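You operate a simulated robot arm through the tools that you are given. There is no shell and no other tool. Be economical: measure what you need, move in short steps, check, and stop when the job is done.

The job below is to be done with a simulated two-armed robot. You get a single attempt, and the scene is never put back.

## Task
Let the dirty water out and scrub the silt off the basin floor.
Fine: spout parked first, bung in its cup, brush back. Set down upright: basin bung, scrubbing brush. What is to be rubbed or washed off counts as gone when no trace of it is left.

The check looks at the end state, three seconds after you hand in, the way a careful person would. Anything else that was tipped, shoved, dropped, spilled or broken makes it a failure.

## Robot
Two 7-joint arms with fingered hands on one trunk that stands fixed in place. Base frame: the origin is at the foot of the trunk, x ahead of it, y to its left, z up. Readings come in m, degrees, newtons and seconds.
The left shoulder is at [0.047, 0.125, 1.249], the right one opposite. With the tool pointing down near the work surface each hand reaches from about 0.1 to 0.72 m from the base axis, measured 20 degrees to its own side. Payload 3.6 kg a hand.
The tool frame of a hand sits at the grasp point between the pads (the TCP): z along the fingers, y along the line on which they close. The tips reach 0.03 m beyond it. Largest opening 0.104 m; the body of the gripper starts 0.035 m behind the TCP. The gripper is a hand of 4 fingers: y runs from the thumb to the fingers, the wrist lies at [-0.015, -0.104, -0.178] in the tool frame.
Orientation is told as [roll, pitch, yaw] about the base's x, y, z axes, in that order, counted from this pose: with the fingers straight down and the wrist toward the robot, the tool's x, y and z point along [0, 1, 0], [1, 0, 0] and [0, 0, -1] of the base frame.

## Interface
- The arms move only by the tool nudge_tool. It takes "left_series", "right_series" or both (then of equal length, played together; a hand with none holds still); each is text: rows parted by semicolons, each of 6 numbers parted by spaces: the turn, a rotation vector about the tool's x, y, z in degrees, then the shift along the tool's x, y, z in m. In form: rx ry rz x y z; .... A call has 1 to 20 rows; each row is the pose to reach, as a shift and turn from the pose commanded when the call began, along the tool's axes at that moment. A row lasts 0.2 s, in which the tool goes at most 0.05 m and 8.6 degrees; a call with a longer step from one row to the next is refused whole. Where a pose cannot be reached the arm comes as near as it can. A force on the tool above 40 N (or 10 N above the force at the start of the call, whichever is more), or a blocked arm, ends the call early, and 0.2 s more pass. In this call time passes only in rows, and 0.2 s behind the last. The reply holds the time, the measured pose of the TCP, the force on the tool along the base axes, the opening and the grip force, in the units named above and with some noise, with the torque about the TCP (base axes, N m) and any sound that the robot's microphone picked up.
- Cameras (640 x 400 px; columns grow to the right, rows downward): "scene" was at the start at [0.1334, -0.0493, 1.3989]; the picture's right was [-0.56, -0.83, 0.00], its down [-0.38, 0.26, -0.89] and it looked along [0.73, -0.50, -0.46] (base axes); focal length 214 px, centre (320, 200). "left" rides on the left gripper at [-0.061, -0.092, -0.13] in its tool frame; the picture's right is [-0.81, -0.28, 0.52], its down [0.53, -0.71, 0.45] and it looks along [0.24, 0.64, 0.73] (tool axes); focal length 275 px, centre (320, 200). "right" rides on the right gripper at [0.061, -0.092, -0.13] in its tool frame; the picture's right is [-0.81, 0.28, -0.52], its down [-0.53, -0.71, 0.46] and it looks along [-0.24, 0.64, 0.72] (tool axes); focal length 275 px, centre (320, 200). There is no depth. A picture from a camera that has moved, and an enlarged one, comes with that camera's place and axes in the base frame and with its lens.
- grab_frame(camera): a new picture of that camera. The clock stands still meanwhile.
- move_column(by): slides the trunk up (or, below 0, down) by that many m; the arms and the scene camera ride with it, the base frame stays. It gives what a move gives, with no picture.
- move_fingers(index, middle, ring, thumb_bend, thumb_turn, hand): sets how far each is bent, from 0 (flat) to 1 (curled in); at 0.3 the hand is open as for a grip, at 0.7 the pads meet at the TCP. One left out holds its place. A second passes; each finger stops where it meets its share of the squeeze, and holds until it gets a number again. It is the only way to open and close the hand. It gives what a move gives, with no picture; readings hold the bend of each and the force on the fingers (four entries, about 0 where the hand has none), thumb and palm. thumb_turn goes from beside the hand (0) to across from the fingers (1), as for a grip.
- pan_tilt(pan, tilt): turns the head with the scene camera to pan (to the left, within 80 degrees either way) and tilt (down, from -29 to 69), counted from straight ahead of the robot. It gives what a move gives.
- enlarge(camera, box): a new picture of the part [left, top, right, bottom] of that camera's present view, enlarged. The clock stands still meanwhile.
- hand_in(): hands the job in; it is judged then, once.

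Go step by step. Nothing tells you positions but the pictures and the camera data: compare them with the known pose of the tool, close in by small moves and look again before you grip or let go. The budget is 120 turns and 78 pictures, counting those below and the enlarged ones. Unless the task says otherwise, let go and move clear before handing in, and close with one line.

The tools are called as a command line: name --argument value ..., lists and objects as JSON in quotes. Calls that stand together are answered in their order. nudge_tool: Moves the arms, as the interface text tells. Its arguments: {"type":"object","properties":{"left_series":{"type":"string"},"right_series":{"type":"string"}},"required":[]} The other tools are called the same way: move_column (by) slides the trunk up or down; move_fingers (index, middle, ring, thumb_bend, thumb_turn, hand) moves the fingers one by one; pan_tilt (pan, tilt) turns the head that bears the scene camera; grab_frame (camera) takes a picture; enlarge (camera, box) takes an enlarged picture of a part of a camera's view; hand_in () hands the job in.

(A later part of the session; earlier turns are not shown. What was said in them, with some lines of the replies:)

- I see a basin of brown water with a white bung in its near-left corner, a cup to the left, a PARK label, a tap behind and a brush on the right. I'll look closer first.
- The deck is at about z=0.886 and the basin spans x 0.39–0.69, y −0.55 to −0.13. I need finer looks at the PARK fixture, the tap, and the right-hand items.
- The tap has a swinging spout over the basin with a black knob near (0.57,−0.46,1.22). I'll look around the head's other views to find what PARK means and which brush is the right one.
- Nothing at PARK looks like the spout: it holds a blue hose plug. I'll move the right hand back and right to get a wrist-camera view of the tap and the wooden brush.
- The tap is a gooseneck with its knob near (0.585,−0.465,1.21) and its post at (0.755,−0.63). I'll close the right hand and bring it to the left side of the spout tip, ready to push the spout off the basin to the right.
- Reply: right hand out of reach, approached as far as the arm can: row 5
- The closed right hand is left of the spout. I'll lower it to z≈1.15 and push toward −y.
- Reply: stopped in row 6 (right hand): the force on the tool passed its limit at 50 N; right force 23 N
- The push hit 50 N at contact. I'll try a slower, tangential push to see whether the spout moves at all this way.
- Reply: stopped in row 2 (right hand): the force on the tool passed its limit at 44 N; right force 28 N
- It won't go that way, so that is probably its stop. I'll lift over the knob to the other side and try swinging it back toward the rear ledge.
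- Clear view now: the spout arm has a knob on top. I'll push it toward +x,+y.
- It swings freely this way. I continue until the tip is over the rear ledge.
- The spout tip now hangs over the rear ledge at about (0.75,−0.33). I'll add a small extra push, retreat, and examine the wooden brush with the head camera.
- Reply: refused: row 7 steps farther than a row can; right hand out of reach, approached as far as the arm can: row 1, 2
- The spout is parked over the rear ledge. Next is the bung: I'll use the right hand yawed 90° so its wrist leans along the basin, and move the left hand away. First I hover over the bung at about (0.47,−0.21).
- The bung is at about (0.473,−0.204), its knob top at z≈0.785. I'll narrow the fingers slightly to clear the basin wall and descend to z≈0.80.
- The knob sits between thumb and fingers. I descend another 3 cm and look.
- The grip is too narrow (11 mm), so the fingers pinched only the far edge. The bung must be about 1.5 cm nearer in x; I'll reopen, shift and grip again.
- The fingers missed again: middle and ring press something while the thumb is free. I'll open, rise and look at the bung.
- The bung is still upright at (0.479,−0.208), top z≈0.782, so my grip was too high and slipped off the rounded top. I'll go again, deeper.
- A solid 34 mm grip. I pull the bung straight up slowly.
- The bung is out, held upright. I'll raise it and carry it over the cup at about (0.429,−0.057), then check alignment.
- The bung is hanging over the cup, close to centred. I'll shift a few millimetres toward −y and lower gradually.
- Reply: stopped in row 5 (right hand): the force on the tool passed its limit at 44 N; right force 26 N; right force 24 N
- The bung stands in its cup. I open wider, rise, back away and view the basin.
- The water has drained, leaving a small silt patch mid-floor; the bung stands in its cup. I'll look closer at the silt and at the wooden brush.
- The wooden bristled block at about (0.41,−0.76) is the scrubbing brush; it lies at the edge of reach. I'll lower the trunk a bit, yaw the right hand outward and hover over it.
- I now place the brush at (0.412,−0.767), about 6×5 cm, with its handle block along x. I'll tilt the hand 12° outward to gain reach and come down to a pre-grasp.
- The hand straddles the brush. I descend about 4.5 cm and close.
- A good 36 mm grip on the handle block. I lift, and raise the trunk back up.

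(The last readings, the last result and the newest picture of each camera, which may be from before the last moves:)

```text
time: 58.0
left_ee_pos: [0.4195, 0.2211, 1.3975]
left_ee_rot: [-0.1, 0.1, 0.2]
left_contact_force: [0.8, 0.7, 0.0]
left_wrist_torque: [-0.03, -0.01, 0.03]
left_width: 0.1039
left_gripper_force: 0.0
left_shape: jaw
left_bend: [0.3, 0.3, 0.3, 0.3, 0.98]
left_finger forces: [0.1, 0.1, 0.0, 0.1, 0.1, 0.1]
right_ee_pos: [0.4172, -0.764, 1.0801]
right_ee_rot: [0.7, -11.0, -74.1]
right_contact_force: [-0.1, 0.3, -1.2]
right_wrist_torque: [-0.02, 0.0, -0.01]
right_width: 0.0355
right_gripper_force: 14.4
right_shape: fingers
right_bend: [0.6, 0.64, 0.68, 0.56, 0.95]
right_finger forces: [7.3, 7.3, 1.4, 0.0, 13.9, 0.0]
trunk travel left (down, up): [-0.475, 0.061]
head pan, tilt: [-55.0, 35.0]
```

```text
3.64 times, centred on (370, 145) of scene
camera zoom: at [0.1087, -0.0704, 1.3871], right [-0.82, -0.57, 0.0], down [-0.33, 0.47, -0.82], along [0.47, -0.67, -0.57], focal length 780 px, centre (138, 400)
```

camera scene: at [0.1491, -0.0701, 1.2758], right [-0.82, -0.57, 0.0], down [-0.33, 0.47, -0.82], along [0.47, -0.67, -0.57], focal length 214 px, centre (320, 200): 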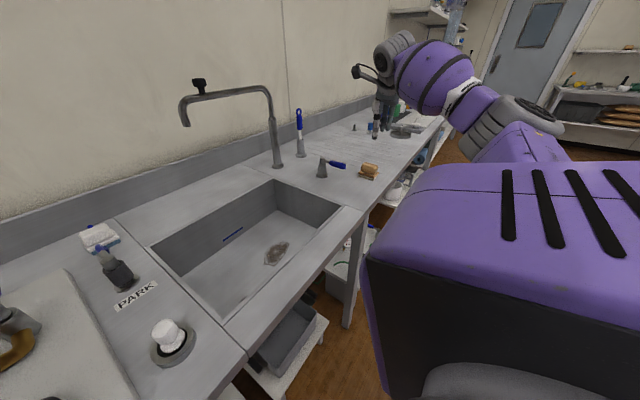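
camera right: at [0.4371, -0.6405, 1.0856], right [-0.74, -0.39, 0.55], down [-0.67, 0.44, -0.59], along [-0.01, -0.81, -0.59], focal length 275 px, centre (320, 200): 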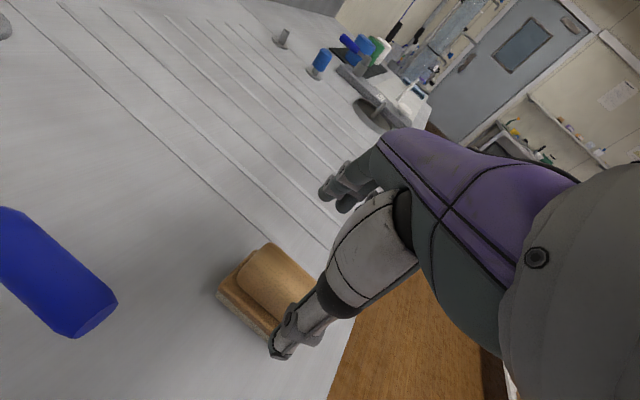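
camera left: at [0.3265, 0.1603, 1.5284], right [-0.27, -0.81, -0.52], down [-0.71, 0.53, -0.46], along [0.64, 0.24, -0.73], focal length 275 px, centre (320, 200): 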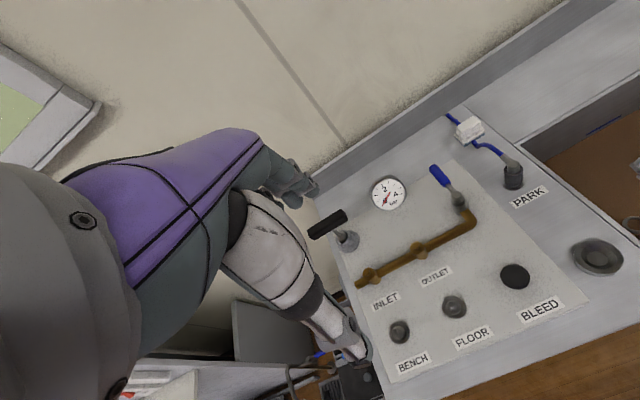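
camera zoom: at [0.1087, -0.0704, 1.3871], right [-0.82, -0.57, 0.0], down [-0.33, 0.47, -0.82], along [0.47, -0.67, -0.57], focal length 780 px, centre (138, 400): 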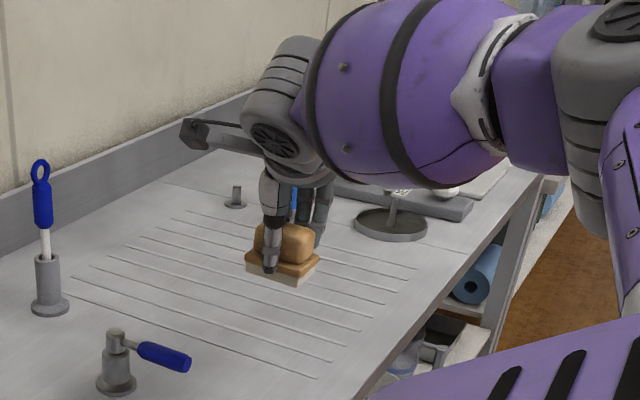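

The brush is held level. I carry it over the silt at about (0.535,−0.372).

nudge_tool --right_series "0 0 0 0.022 -0.0337 -0.0072; 0 0 0 0.044 -0.0673 -0.0143; 0 0 0 0.0665 -0.101 -0.0215; 0 0 0 0.0886 -0.1346 -0.0286; 0 0 0 0.111 -0.1683 -0.0358; 0 0 0 0.133 -0.202 -0.0429; 0 0 0 0.155 -0.2356 -0.05; 0 0 0 0.177 -0.2693 -0.0572; 0 0 0 0.1994 -0.303 -0.0644; 0 0 0 0.2216 -0.3366 -0.0715"

pan_tilt --pan -38 --tilt 50

grab_frame --camera "scene"

grab_frame --camera "right"

```text
time: 60.1
left_ee_pos: [0.4193, 0.2222, 1.3967]
left_ee_rot: [-0.1, 0.1, 0.2]
left_contact_force: [0.9, -0.2, -0.1]
left_wrist_torque: [-0.01, 0.01, 0.0]
left_width: 0.1037
left_gripper_force: 0.0
left_shape: jaw
left_bend: [0.3, 0.3, 0.3, 0.3, 0.98]
left_finger forces: [0.0, 0.1, 0.0, 0.0, 0.0, 0.0]
right_ee_pos: [0.5333, -0.3711, 1.089]
right_ee_rot: [0.7, -11.1, -74.0]
right_contact_force: [0.1, 0.8, -1.0]
right_wrist_torque: [0.02, 0.0, 0.0]
right_width: 0.0356
right_gripper_force: 13.8
right_shape: fingers
right_bend: [0.6, 0.64, 0.68, 0.56, 0.95]
right_finger forces: [7.3, 6.7, 1.4, 0.1, 13.7, 0.1]
trunk travel left (down, up): [-0.475, 0.061]
head pan, tilt: [-55.0, 35.0]
```

```text
time: 61.0
left_ee_pos: [0.4183, 0.2218, 1.3981]
left_ee_rot: [-0.1, 0.1, 0.0]
left_contact_force: [-0.8, 0.5, 0.1]
left_wrist_torque: [-0.01, 0.02, 0.04]
left_width: 0.1035
left_gripper_force: 0.1
left_shape: jaw
left_bend: [0.3, 0.3, 0.3, 0.3, 0.98]
left_finger forces: [0.0, 0.1, 0.0, 0.0, 0.0, 0.0]
right_ee_pos: [0.5322, -0.372, 1.0894]
right_ee_rot: [0.8, -11.0, -74.0]
right_contact_force: [0.2, -0.4, -0.7]
right_wrist_torque: [0.0, 0.01, 0.0]
right_width: 0.0355
right_gripper_force: 14.2
right_shape: fingers
right_bend: [0.6, 0.64, 0.68, 0.56, 0.95]
right_finger forces: [7.4, 6.7, 1.3, 0.1, 13.7, 0.0]
trunk travel left (down, up): [-0.475, 0.061]
head pan, tilt: [-38.0, 50.0]
```

```text
23 pictures are left
camera scene: at [0.1185, -0.0455, 1.3655], right [-0.62, -0.79, 0.0], down [-0.6, 0.47, -0.64], along [0.51, -0.4, -0.77], focal length 214 px, centre (320, 200)
```

scene: 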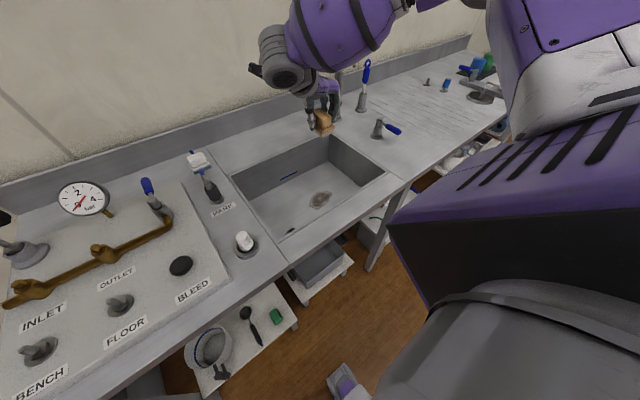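

```text
22 pictures are left
camera right: at [0.558, -0.2442, 1.1997], right [-0.74, -0.39, 0.55], down [-0.68, 0.44, -0.59], along [-0.01, -0.81, -0.59], focal length 275 px, centre (320, 200)
```

right: 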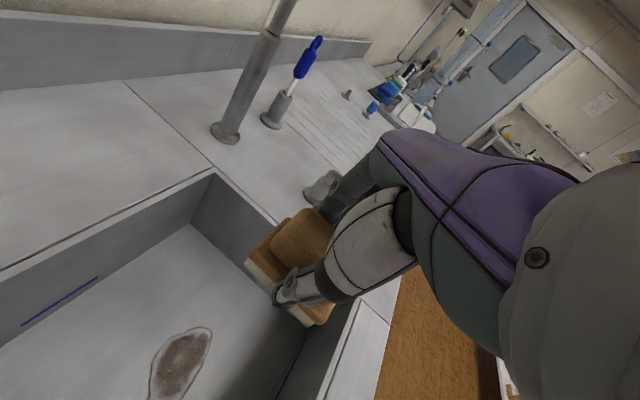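

The silt is confirmed at (0.536,−0.373). I descend into the basin to just above the floor.

nudge_tool --right_series "0 0 0 0 -0.0085 0.04; 0 0 0 0 -0.017 0.08; 0 0 0 0 -0.0255 0.12; 0 0 0 0 -0.034 0.16; 0 0 0 0 -0.0425 0.2; 0 0 0 0 -0.051 0.24; 0 0 0 0 -0.0593 0.279"

grab_frame --camera "scene"

```text
time: 62.5
left_ee_pos: [0.4183, 0.2211, 1.3965]
left_ee_rot: [-0.2, 0.0, 0.1]
left_contact_force: [0.2, -0.5, 0.6]
left_wrist_torque: [-0.02, -0.02, -0.01]
left_width: 0.1036
left_gripper_force: 0.0
left_shape: jaw
left_bend: [0.3, 0.3, 0.3, 0.3, 0.98]
left_finger forces: [0.1, 0.1, 0.0, 0.0, 0.1, 0.1]
right_ee_pos: [0.5076, -0.3818, 0.8505]
right_ee_rot: [0.8, -10.9, -74.0]
right_contact_force: [0.6, 0.3, -1.2]
right_wrist_torque: [0.01, 0.03, 0.0]
right_width: 0.0356
right_gripper_force: 13.8
right_shape: fingers
right_bend: [0.6, 0.64, 0.68, 0.56, 0.95]
right_finger forces: [7.3, 6.1, 1.4, 0.0, 13.6, 0.1]
right hand out of reach, approached as far as the arm can: row 6, 7
trunk travel left (down, up): [-0.475, 0.061]
head pan, tilt: [-38.0, 50.0]
```

```text
21 pictures are left
camera scene: at [0.1186, -0.0457, 1.3655], right [-0.62, -0.79, 0.0], down [-0.6, 0.47, -0.64], along [0.51, -0.4, -0.77], focal length 214 px, centre (320, 200)
```

scene: 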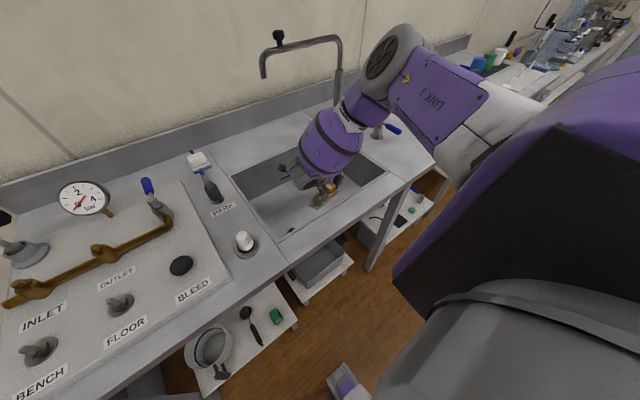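

The arm runs out of reach going lower with the trunk this high. I'll lift the hand a little, lower the trunk, and re-check position.

nudge_tool --right_series "0 0 0 0 0.0085 -0.04; 0 0 0 0 0.017 -0.08; 0 0 0 0 0.0255 -0.12; 0 0 0 0 0.03 -0.145"

move_column --by -0.13

```text
time: 63.5
left_ee_pos: [0.4178, 0.2204, 1.3972]
left_ee_rot: [-0.1, -0.1, 0.2]
left_contact_force: [1.0, -0.1, -0.2]
left_wrist_torque: [-0.03, -0.01, -0.02]
left_width: 0.1035
left_gripper_force: 0.1
left_shape: jaw
left_bend: [0.3, 0.3, 0.3, 0.3, 0.98]
left_finger forces: [0.1, 0.1, 0.0, 0.0, 0.0, 0.0]
right_ee_pos: [0.5078, -0.3838, 0.9982]
right_ee_rot: [0.7, -11.0, -73.9]
right_contact_force: [-0.4, -0.7, -0.9]
right_wrist_torque: [0.0, 0.0, 0.01]
right_width: 0.0356
right_gripper_force: 14.7
right_shape: fingers
right_bend: [0.6, 0.64, 0.68, 0.56, 0.95]
right_finger forces: [7.3, 6.0, 1.4, 0.0, 13.5, 0.0]
trunk travel left (down, up): [-0.475, 0.061]
head pan, tilt: [-38.0, 50.0]
```

```text
time: 65.1
left_ee_pos: [0.4178, 0.2205, 1.2679]
left_ee_rot: [-0.2, 0.0, 0.1]
left_contact_force: [0.5, 0.3, 0.2]
left_wrist_torque: [-0.05, 0.0, -0.02]
left_width: 0.1037
left_gripper_force: 0.0
left_shape: jaw
left_bend: [0.3, 0.3, 0.3, 0.3, 0.98]
left_finger forces: [0.0, 0.0, 0.0, 0.0, 0.0, 0.1]
right_ee_pos: [0.5081, -0.3851, 0.8708]
right_ee_rot: [0.8, -11.1, -74.0]
right_contact_force: [-0.2, -0.1, -0.7]
right_wrist_torque: [-0.03, -0.01, 0.01]
right_width: 0.0355
right_gripper_force: 14.0
right_shape: fingers
right_bend: [0.6, 0.64, 0.68, 0.56, 0.95]
right_finger forces: [7.2, 6.0, 1.4, 0.1, 13.5, 0.0]
trunk travel left (down, up): [-0.345, 0.191]
head pan, tilt: [-38.0, 50.0]
```

nudge_tool --right_series "0 0 0 0.012 0 0.02; 0 0 0 0.024 -0.003 0.045; 0 0 0 0.024 -0.0075 0.065; 0 0 0 0.024 -0.0106 0.082"

grab_frame --camera "scene"

```text
time: 66.1
left_ee_pos: [0.4181, 0.2212, 1.268]
left_ee_rot: [-0.1, 0.1, 0.2]
left_contact_force: [-0.2, 0.4, 0.2]
left_wrist_torque: [0.03, 0.0, 0.02]
left_width: 0.1035
left_gripper_force: 0.1
left_shape: jaw
left_bend: [0.3, 0.3, 0.3, 0.3, 0.98]
left_finger forces: [0.0, 0.0, 0.1, 0.1, 0.0, 0.1]
right_ee_pos: [0.5325, -0.3846, 0.7857]
right_ee_rot: [0.7, -11.0, -74.0]
right_contact_force: [-0.4, 0.1, 0.1]
right_wrist_torque: [0.0, -0.04, 0.0]
right_width: 0.0352
right_gripper_force: 14.0
right_shape: fingers
right_bend: [0.6, 0.64, 0.68, 0.56, 0.95]
right_finger forces: [7.2, 6.0, 1.4, 0.0, 13.4, 0.0]
trunk travel left (down, up): [-0.345, 0.191]
head pan, tilt: [-38.0, 50.0]
```

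```text
20 pictures are left
camera scene: at [0.1662, -0.0455, 1.2244], right [-0.62, -0.79, 0.0], down [-0.6, 0.47, -0.64], along [0.51, -0.4, -0.77], focal length 214 px, centre (320, 200)
```

scene: 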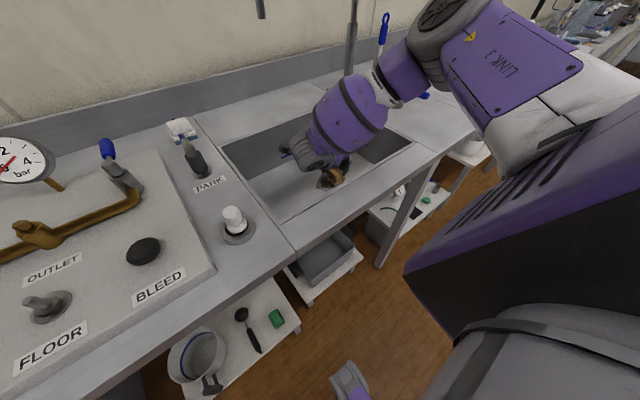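

nudge_tool --right_series "0 0 0 0 -0.0008 0.004; 0 0 0 0 -0.0017 0.008; 0 0 0 0 -0.0023 0.011"

```text
time: 66.9
left_ee_pos: [0.4153, 0.2229, 1.2685]
left_ee_rot: [-0.1, -0.2, 0.1]
left_contact_force: [0.7, 0.1, 0.1]
left_wrist_torque: [0.0, 0.0, 0.01]
left_width: 0.1033
left_gripper_force: 0.1
left_shape: jaw
left_bend: [0.3, 0.3, 0.3, 0.3, 0.98]
left_finger forces: [0.1, 0.0, 0.1, 0.0, 0.1, 0.1]
right_ee_pos: [0.5344, -0.384, 0.7809]
right_ee_rot: [1.0, -11.4, -74.1]
right_contact_force: [-1.4, -5.6, 30.4]
right_wrist_torque: [-0.25, 0.09, -0.03]
right_width: 0.0356
right_gripper_force: 24.8
right_shape: fingers
right_bend: [0.6, 0.63, 0.68, 0.57, 0.95]
right_finger forces: [10.5, 21.8, 2.5, 0.0, 15.3, 0.1]
trunk travel left (down, up): [-0.345, 0.191]
head pan, tilt: [-38.0, 50.0]
```

The brush is on the floor with 30 N. I'll ease off slightly and sweep back and forth over the patch.

nudge_tool --right_series "0 0 0 0.0083 -0.0276 -0.009; 0 0 0 0.0166 -0.0558 -0.015; 0 0 0 0.0235 -0.0793 -0.020; 0 0 0 0.0523 -0.0712 -0.0183; 0 0 0 0.0426 -0.0383 -0.0113; 0 0 0 0.033 -0.0054 -0.0043; 0 0 0 0.0233 0.0275 0.0027; 0 0 0 0.0136 0.0604 0.0097; 0 0 0 -0.0166 0.057 0.009; 0 0 0 -0.0069 0.0241 0.002; 0 0 0 0.0028 -0.0088 -0.005; 0 0 0 0.0124 -0.0417 -0.012; 0 0 0 0.0221 -0.0746 -0.019; 0 0 0 -0.0068 -0.0827 -0.0207; 0 0 0 -0.0164 -0.0498 -0.0137; 0 0 0 -0.0261 -0.0169 -0.0067; 0 0 0 -0.0357 0.016 0.0003; 0 0 0 -0.044 0.0442 0.0063; 0 0 0 -0.0152 0.0523 0.008; 0 0 0 -0.0055 0.0194 0.001"

enlarge --camera "scene" --box '[210, 100, 430, 260]'

```text
time: 71.1
left_ee_pos: [0.4177, 0.2216, 1.2682]
left_ee_rot: [-0.1, 0.0, 0.1]
left_contact_force: [-0.2, 1.3, -0.2]
left_wrist_torque: [0.02, 0.0, -0.02]
left_width: 0.1035
left_gripper_force: 0.1
left_shape: jaw
left_bend: [0.3, 0.3, 0.3, 0.3, 0.98]
left_finger forces: [0.0, 0.0, 0.0, 0.0, 0.0, 0.1]
right_ee_pos: [0.5321, -0.4045, 0.7794]
right_ee_rot: [0.7, -11.1, -73.9]
right_contact_force: [0.7, -3.6, 8.7]
right_wrist_torque: [-0.1, 0.07, 0.01]
right_width: 0.0355
right_gripper_force: 18.7
right_shape: fingers
right_bend: [0.61, 0.63, 0.67, 0.57, 0.96]
right_finger forces: [9.1, 12.7, 2.4, 0.0, 13.0, 0.0]
trunk travel left (down, up): [-0.345, 0.191]
head pan, tilt: [-38.0, 50.0]
```

```text
2.50 times, centred on (320, 180) of scene
camera zoom: at [0.1653, -0.0448, 1.2245], right [-0.62, -0.79, 0.0], down [-0.6, 0.47, -0.64], along [0.51, -0.4, -0.77], focal length 536 px, centre (320, 250)
```

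zoom: 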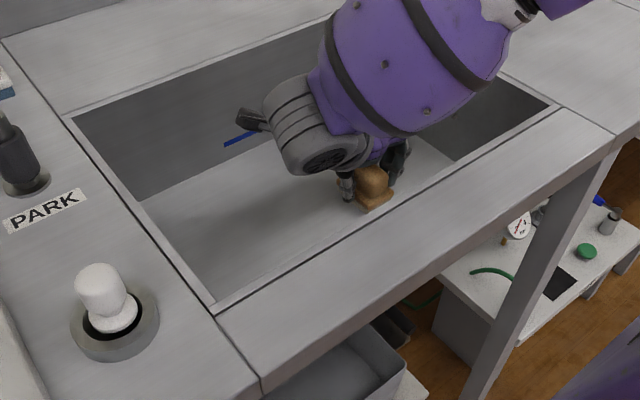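

The visible floor already looks clean. One more pass with a shifted pattern for certainty.

nudge_tool --right_series "0 0 0 0.0205 0.0363 0.0077; 0 0 0 0.0316 -0.0013 -0.0003; 0 0 0 0.0426 -0.0389 -0.0083; 0 0 0 0.0537 -0.0765 -0.0163; 0 0 0 0.0276 -0.094 -0.02; 0 0 0 -0.006 -0.1035 -0.022; 0 0 0 -0.0171 -0.0659 -0.014; 0 0 0 -0.0281 -0.0283 -0.006; 0 0 0 -0.0392 0.0094 0.002; 0 0 0 -0.0413 0.0342 0.0073; 0 0 0 -0.0124 0.0423 0.009; 0 0 0 -0.0014 0.0047 0.001; 0 0 0 0.0097 -0.0329 -0.007; 0 0 0 0.0207 -0.0705 -0.015; 0 0 0 0.042 -0.09 -0.0191; 0 0 0 0.031 -0.0524 -0.0111; 0 0 0 0.0199 -0.0148 -0.0031; 0 0 0 0.0089 0.0229 0.0049; 0 0 0 -0.0083 0.0282 0.006; 0 0 0 0 0 0"

nudge_tool --right_series "0 0 0 0 0.0085 -0.04; 0 0 0 0 0.017 -0.08; 0 0 0 0 0.0255 -0.12; 0 0 0 0 0.034 -0.16; 0 0 0 0 0.0425 -0.2"

move_column --by 0.1

enlarge --camera "scene" --box '[210, 120, 430, 280]'

grab_frame --camera "right"

```text
time: 75.3
left_ee_pos: [0.4175, 0.2216, 1.267]
left_ee_rot: [0.0, 0.0, 0.0]
left_contact_force: [-0.4, -0.1, -0.2]
left_wrist_torque: [-0.01, 0.01, -0.02]
left_width: 0.1037
left_gripper_force: 0.0
left_shape: jaw
left_bend: [0.3, 0.3, 0.3, 0.3, 0.98]
left_finger forces: [0.0, 0.0, 0.0, 0.0, 0.0, 0.0]
right_ee_pos: [0.5316, -0.4071, 0.7804]
right_ee_rot: [0.7, -11.0, -74.0]
right_contact_force: [-1.4, -3.2, 7.0]
right_wrist_torque: [-0.13, 0.08, 0.0]
right_width: 0.0355
right_gripper_force: 18.5
right_shape: fingers
right_bend: [0.61, 0.64, 0.68, 0.57, 0.95]
right_finger forces: [9.3, 11.6, 2.2, 0.0, 13.1, 0.0]
trunk travel left (down, up): [-0.345, 0.191]
head pan, tilt: [-38.0, 50.0]
```

```text
time: 76.5
left_ee_pos: [0.4168, 0.222, 1.2681]
left_ee_rot: [-0.1, 0.0, 0.1]
left_contact_force: [-1.3, -0.6, 0.4]
left_wrist_torque: [-0.02, 0.02, 0.01]
left_width: 0.104
left_gripper_force: 0.1
left_shape: jaw
left_bend: [0.3, 0.3, 0.3, 0.3, 0.98]
left_finger forces: [0.0, 0.1, 0.1, 0.0, 0.0, 0.1]
right_ee_pos: [0.5318, -0.4093, 0.985]
right_ee_rot: [0.6, -11.1, -74.0]
right_contact_force: [0.8, 0.7, -0.9]
right_wrist_torque: [-0.01, -0.01, 0.0]
right_width: 0.0354
right_gripper_force: 15.3
right_shape: fingers
right_bend: [0.61, 0.64, 0.68, 0.57, 0.95]
right_finger forces: [7.9, 7.3, 1.5, 0.0, 14.0, 0.0]
trunk travel left (down, up): [-0.345, 0.191]
head pan, tilt: [-38.0, 50.0]
```

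```text
time: 77.9
left_ee_pos: [0.4182, 0.2217, 1.3677]
left_ee_rot: [-0.1, 0.1, 0.2]
left_contact_force: [0.6, 0.2, -0.4]
left_wrist_torque: [-0.02, 0.0, 0.0]
left_width: 0.104
left_gripper_force: 0.1
left_shape: jaw
left_bend: [0.3, 0.3, 0.3, 0.3, 0.98]
left_finger forces: [0.0, 0.0, 0.0, 0.0, 0.0, 0.0]
right_ee_pos: [0.5317, -0.4079, 1.0816]
right_ee_rot: [0.7, -10.9, -74.1]
right_contact_force: [-0.6, -0.4, -0.5]
right_wrist_torque: [0.0, -0.03, 0.02]
right_width: 0.0353
right_gripper_force: 15.8
right_shape: fingers
right_bend: [0.61, 0.64, 0.68, 0.57, 0.95]
right_finger forces: [7.7, 7.5, 1.6, 0.0, 14.0, 0.0]
trunk travel left (down, up): [-0.445, 0.091]
head pan, tilt: [-38.0, 50.0]
```

```text
2.50 times, centred on (320, 200) of scene
camera zoom: at [0.136, -0.0455, 1.33], right [-0.62, -0.79, 0.0], down [-0.6, 0.47, -0.64], along [0.51, -0.4, -0.77], focal length 536 px, centre (320, 200)
```

zoom: 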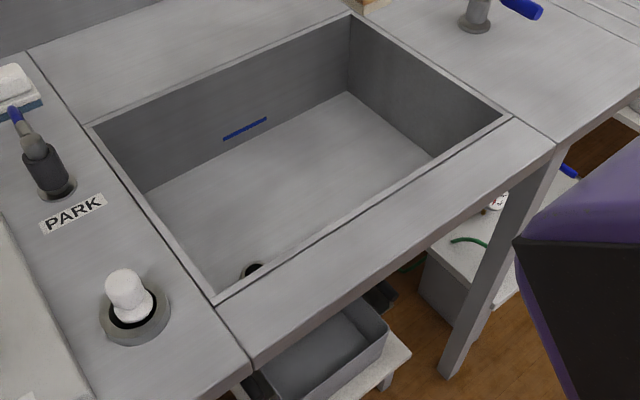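

```text
17 pictures are left
camera right: at [0.5564, -0.2797, 1.1922], right [-0.74, -0.39, 0.55], down [-0.68, 0.44, -0.59], along [-0.01, -0.81, -0.59], focal length 275 px, centre (320, 200)
```

right: 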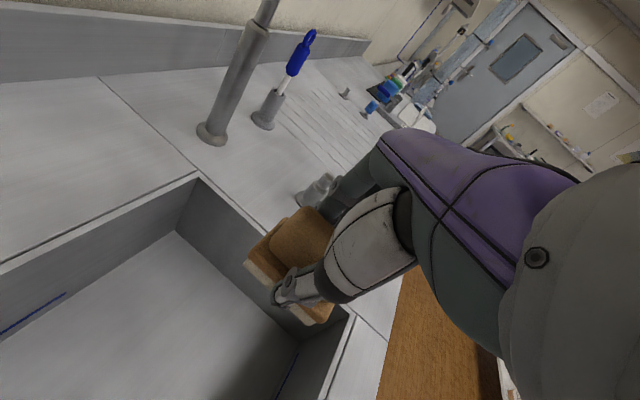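

The basin floor is spotless. I carry the brush back to its spot at (0.417,−0.765) and lower the trunk to where it was when I picked it up.

nudge_tool --right_series "0 0 0 -0.0209 0.0305 0.0065; 0 0 0 -0.0418 0.0609 0.013; 0 0 0 -0.0628 0.0914 0.0194; 0 0 0 -0.0837 0.1218 0.0259; 0 0 0 -0.1046 0.1523 0.0324; 0 0 0 -0.1255 0.1827 0.0389; 0 0 0 -0.1464 0.2132 0.0454; 0 0 0 -0.1674 0.2436 0.0518; 0 0 0 -0.1883 0.2741 0.0583; 0 0 0 -0.2092 0.3045 0.0648"

move_column --by -0.07

pan_tilt --pan -55 --tilt 35

enlarge --camera "scene" --box '[310, 90, 430, 200]'

```text
time: 80.1
left_ee_pos: [0.4177, 0.2213, 1.3684]
left_ee_rot: [-0.1, -0.1, 0.1]
left_contact_force: [0.1, -0.8, 0.0]
left_wrist_torque: [-0.01, 0.0, 0.01]
left_width: 0.1037
left_gripper_force: 0.1
left_shape: jaw
left_bend: [0.3, 0.3, 0.3, 0.3, 0.98]
left_finger forces: [0.0, 0.0, 0.0, 0.0, 0.0, 0.0]
right_ee_pos: [0.4161, -0.7679, 1.0744]
right_ee_rot: [0.7, -11.0, -74.0]
right_contact_force: [0.1, 0.1, -1.1]
right_wrist_torque: [0.0, 0.0, 0.03]
right_width: 0.0354
right_gripper_force: 15.2
right_shape: fingers
right_bend: [0.61, 0.64, 0.68, 0.57, 0.95]
right_finger forces: [7.6, 6.9, 1.6, 0.1, 13.8, 0.0]
trunk travel left (down, up): [-0.445, 0.091]
head pan, tilt: [-38.0, 50.0]
```

```text
time: 81.1
left_ee_pos: [0.4176, 0.2224, 1.2977]
left_ee_rot: [-0.1, -0.1, 0.2]
left_contact_force: [0.3, -0.8, -0.2]
left_wrist_torque: [0.01, 0.01, -0.03]
left_width: 0.1037
left_gripper_force: 0.0
left_shape: jaw
left_bend: [0.3, 0.3, 0.3, 0.3, 0.98]
left_finger forces: [0.0, 0.0, 0.0, 0.0, 0.0, 0.0]
right_ee_pos: [0.4179, -0.7644, 1.0047]
right_ee_rot: [0.7, -11.0, -73.9]
right_contact_force: [0.1, 0.4, -0.8]
right_wrist_torque: [0.0, 0.02, -0.03]
right_width: 0.0353
right_gripper_force: 15.0
right_shape: fingers
right_bend: [0.61, 0.64, 0.68, 0.57, 0.95]
right_finger forces: [7.6, 6.9, 1.6, 0.0, 13.7, 0.0]
trunk travel left (down, up): [-0.375, 0.161]
head pan, tilt: [-38.0, 50.0]
```

```text
time: 81.9
left_ee_pos: [0.4178, 0.2211, 1.2968]
left_ee_rot: [-0.1, 0.0, 0.2]
left_contact_force: [-0.3, -0.2, 0.8]
left_wrist_torque: [-0.01, 0.02, -0.01]
left_width: 0.1038
left_gripper_force: 0.0
left_shape: jaw
left_bend: [0.3, 0.3, 0.3, 0.3, 0.98]
left_finger forces: [0.1, 0.1, 0.1, 0.0, 0.0, 0.1]
right_ee_pos: [0.417, -0.7645, 1.0043]
right_ee_rot: [0.8, -11.0, -74.0]
right_contact_force: [-0.3, -0.2, -0.3]
right_wrist_torque: [0.0, 0.0, 0.01]
right_width: 0.0353
right_gripper_force: 14.9
right_shape: fingers
right_bend: [0.61, 0.64, 0.68, 0.57, 0.95]
right_finger forces: [7.6, 6.9, 1.6, 0.1, 13.7, 0.0]
trunk travel left (down, up): [-0.375, 0.161]
head pan, tilt: [-55.0, 35.0]
```

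```text
3.64 times, centred on (370, 145) of scene
camera zoom: at [0.1491, -0.0702, 1.2758], right [-0.82, -0.57, 0.0], down [-0.33, 0.47, -0.82], along [0.47, -0.67, -0.57], focal length 780 px, centre (138, 400)
```

zoom: 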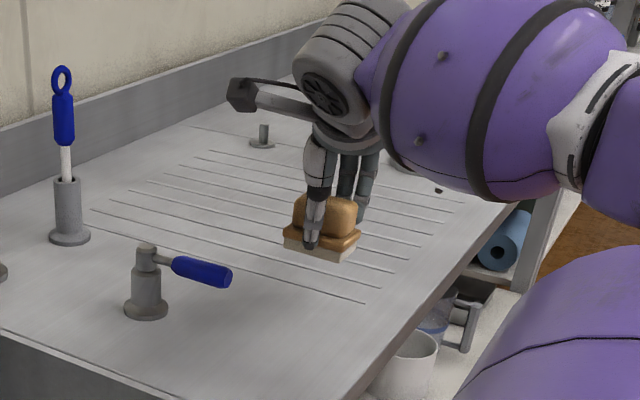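

nudge_tool --right_series "0 0 0 0 -0.007 0.035; 0 0 0 0 -0.0118 0.06; 0 0 0 0 -0.0132 0.067; 0 0 0 0 -0.014 0.071"

```text
time: 82.9
left_ee_pos: [0.4179, 0.2211, 1.2974]
left_ee_rot: [-0.1, -0.1, 0.2]
left_contact_force: [0.2, 0.5, 0.9]
left_wrist_torque: [0.01, -0.02, -0.01]
left_width: 0.1036
left_gripper_force: 0.0
left_shape: jaw
left_bend: [0.3, 0.3, 0.3, 0.3, 0.98]
left_finger forces: [0.0, 0.1, 0.0, 0.0, 0.1, 0.0]
right_ee_pos: [0.4179, -0.7648, 0.9315]
right_ee_rot: [0.8, -11.0, -73.9]
right_contact_force: [-0.7, 0.4, -1.7]
right_wrist_torque: [0.03, -0.01, -0.01]
right_width: 0.0353
right_gripper_force: 15.1
right_shape: fingers
right_bend: [0.61, 0.64, 0.68, 0.57, 0.95]
right_finger forces: [7.7, 6.7, 1.7, 0.0, 13.6, 0.0]
trunk travel left (down, up): [-0.375, 0.161]
head pan, tilt: [-55.0, 35.0]
```

No contact yet; I lower a couple of millimetres more until the deck bears the brush.

nudge_tool --right_series "0 0 0 0 -0.0003 0.0015; 0 0 0 0 -0.0006 0.003"

```text
time: 83.5
left_ee_pos: [0.4171, 0.2211, 1.2975]
left_ee_rot: [-0.1, 0.0, 0.0]
left_contact_force: [-0.8, 0.3, 0.5]
left_wrist_torque: [-0.01, -0.02, 0.0]
left_width: 0.1036
left_gripper_force: 0.0
left_shape: jaw
left_bend: [0.3, 0.3, 0.3, 0.3, 0.98]
left_finger forces: [0.0, 0.0, 0.0, 0.0, 0.0, 0.0]
right_ee_pos: [0.4184, -0.7657, 0.9307]
right_ee_rot: [0.9, -11.1, -74.0]
right_contact_force: [0.0, -0.5, 3.9]
right_wrist_torque: [0.01, 0.05, 0.06]
right_width: 0.0353
right_gripper_force: 17.4
right_shape: fingers
right_bend: [0.61, 0.64, 0.68, 0.57, 0.95]
right_finger forces: [8.3, 9.2, 2.1, 0.1, 14.0, 0.0]
trunk travel left (down, up): [-0.375, 0.161]
head pan, tilt: [-55.0, 35.0]
```

The brush is on the deck. I release and rise clear.

move_fingers --hand "right" --index 0.33 --middle 0.33 --ring 0.33 --thumb_bend 0.33

nudge_tool --right_series "0 0 0 0 0.004 -0.02; 0 0 0 0 0.0095 -0.049; 0 0 0 0 0.019 -0.098; 0 0 0 0 0.0285 -0.147; 0 0 0 0 0.038 -0.19; 0 0 0 0 0.03 -0.2; 0 0 0 0 -0.01 -0.21; 0 0 0 0 -0.05 -0.22; 0 0 0 0 -0.09 -0.23; 0 0 0 -0.03 -0.12 -0.23; 0 0 0 -0.06 -0.15 -0.23; 0 0 0 -0.09 -0.18 -0.23"

pan_tilt --pan -45 --tilt 40

grab_frame --camera "scene"

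```text
time: 84.5
left_ee_pos: [0.4183, 0.2209, 1.2981]
left_ee_rot: [-0.2, 0.0, 0.3]
left_contact_force: [0.4, -0.2, 0.5]
left_wrist_torque: [0.0, -0.01, -0.02]
left_width: 0.1036
left_gripper_force: 0.1
left_shape: jaw
left_bend: [0.3, 0.3, 0.3, 0.3, 0.98]
left_finger forces: [0.0, 0.1, 0.1, 0.1, 0.0, 0.1]
right_ee_pos: [0.4185, -0.7648, 0.9299]
right_ee_rot: [0.8, -11.0, -74.0]
right_contact_force: [-0.7, 0.4, -0.8]
right_wrist_torque: [-0.01, -0.02, -0.02]
right_width: 0.0956
right_gripper_force: 0.1
right_shape: fingers
right_bend: [0.33, 0.33, 0.33, 0.33, 0.97]
right_finger forces: [0.0, 0.0, 0.0, 0.0, 0.1, 0.0]
trunk travel left (down, up): [-0.375, 0.161]
head pan, tilt: [-55.0, 35.0]
```

```text
time: 87.1
left_ee_pos: [0.4174, 0.2215, 1.2974]
left_ee_rot: [-0.1, 0.0, 0.2]
left_contact_force: [-0.8, 0.0, 0.5]
left_wrist_torque: [0.01, -0.01, 0.0]
left_width: 0.1038
left_gripper_force: 0.1
left_shape: jaw
left_bend: [0.3, 0.3, 0.3, 0.3, 0.98]
left_finger forces: [0.0, 0.1, 0.1, 0.0, 0.0, 0.0]
right_ee_pos: [0.2685, -0.5776, 1.1194]
right_ee_rot: [0.7, -11.1, -73.9]
right_contact_force: [0.3, -0.4, 0.5]
right_wrist_torque: [0.06, 0.01, -0.01]
right_width: 0.0955
right_gripper_force: 0.1
right_shape: fingers
right_bend: [0.33, 0.33, 0.33, 0.33, 0.97]
right_finger forces: [0.0, 0.0, 0.1, 0.0, 0.0, 0.0]
trunk travel left (down, up): [-0.375, 0.161]
head pan, tilt: [-55.0, 35.0]
```

```text
time: 87.9
left_ee_pos: [0.4181, 0.2205, 1.2972]
left_ee_rot: [-0.1, 0.0, 0.2]
left_contact_force: [-0.2, -0.2, -0.6]
left_wrist_torque: [0.01, 0.01, -0.03]
left_width: 0.1037
left_gripper_force: 0.1
left_shape: jaw
left_bend: [0.3, 0.3, 0.3, 0.3, 0.98]
left_finger forces: [0.0, 0.0, 0.0, 0.0, 0.0, 0.0]
right_ee_pos: [0.2693, -0.5772, 1.1192]
right_ee_rot: [1.0, -11.0, -74.1]
right_contact_force: [0.2, 0.2, 0.0]
right_wrist_torque: [0.01, -0.02, 0.0]
right_width: 0.0956
right_gripper_force: 0.1
right_shape: fingers
right_bend: [0.33, 0.33, 0.33, 0.33, 0.97]
right_finger forces: [0.0, 0.0, 0.1, 0.1, 0.0, 0.0]
trunk travel left (down, up): [-0.375, 0.161]
head pan, tilt: [-45.0, 40.0]
```

```text
15 pictures are left
camera scene: at [0.1585, -0.0582, 1.2684], right [-0.71, -0.71, 0.0], down [-0.45, 0.45, -0.77], along [0.54, -0.54, -0.64], focal length 214 px, centre (320, 200)
```

scene: 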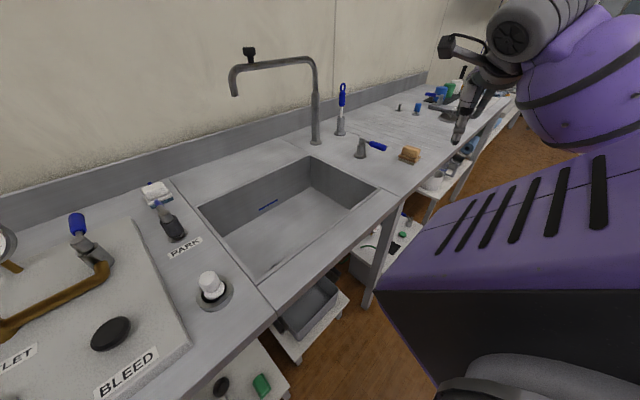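

Everything looks in place; I'll check the bung's seating, the floor and the brush up close before handing in.

enlarge --camera "scene" --box '[180, 250, 250, 320]'

enlarge --camera "left" --box '[480, 140, 640, 300]'

enlarge --camera "scene" --box '[200, 130, 440, 280]'

```text
5.71 times, centred on (215, 285) of scene
camera zoom: at [0.1585, -0.0582, 1.2684], right [-0.71, -0.71, 0.0], down [-0.45, 0.45, -0.77], along [0.54, -0.54, -0.64], focal length 1226 px, centre (920, -286)
```

zoom: 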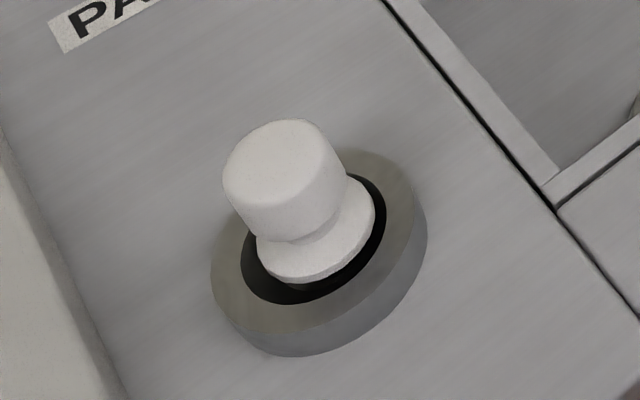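

```text
2.50 times, centred on (560, 220) of left
camera zoom: at [0.3266, 0.1602, 1.4284], right [-0.27, -0.81, -0.52], down [-0.71, 0.53, -0.46], along [0.64, 0.24, -0.73], focal length 688 px, centre (-280, 150)
```

zoom: 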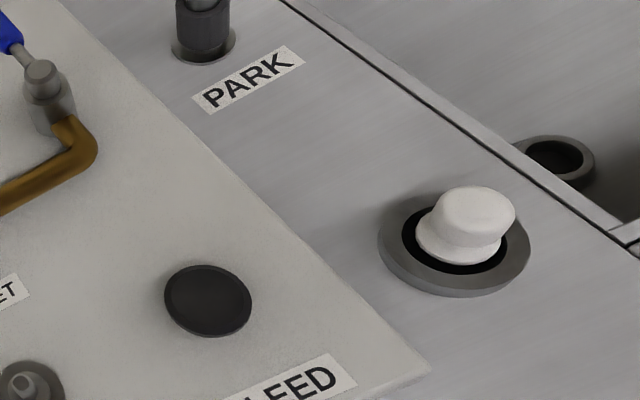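

```text
2.67 times, centred on (320, 205) of scene
camera zoom: at [0.1585, -0.0582, 1.2684], right [-0.71, -0.71, 0.0], down [-0.45, 0.45, -0.77], along [0.54, -0.54, -0.64], focal length 572 px, centre (320, 187)
```

zoom: 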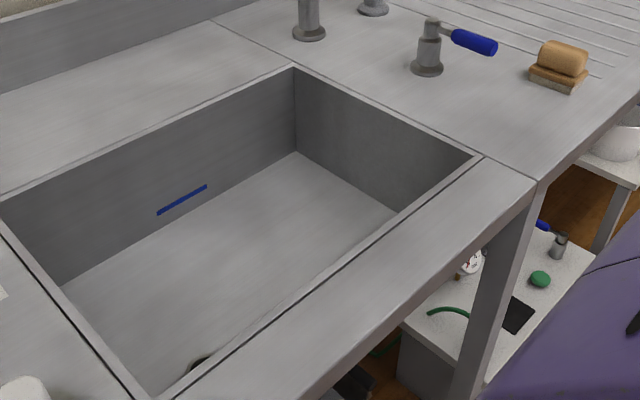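

The spout is swung off over the rear ledge, the bung stands upright in its cup, the floor is clean, and the brush is back on its spot with its bristles down. Both hands are clear, so I hand in.

hand_in

```text
The job is handed in.
```

The dirty water is drained and the silt is scrubbed off the basin floor. The spout is parked over the rear ledge, the bung stands in its cup, and the brush is back upright where it was.
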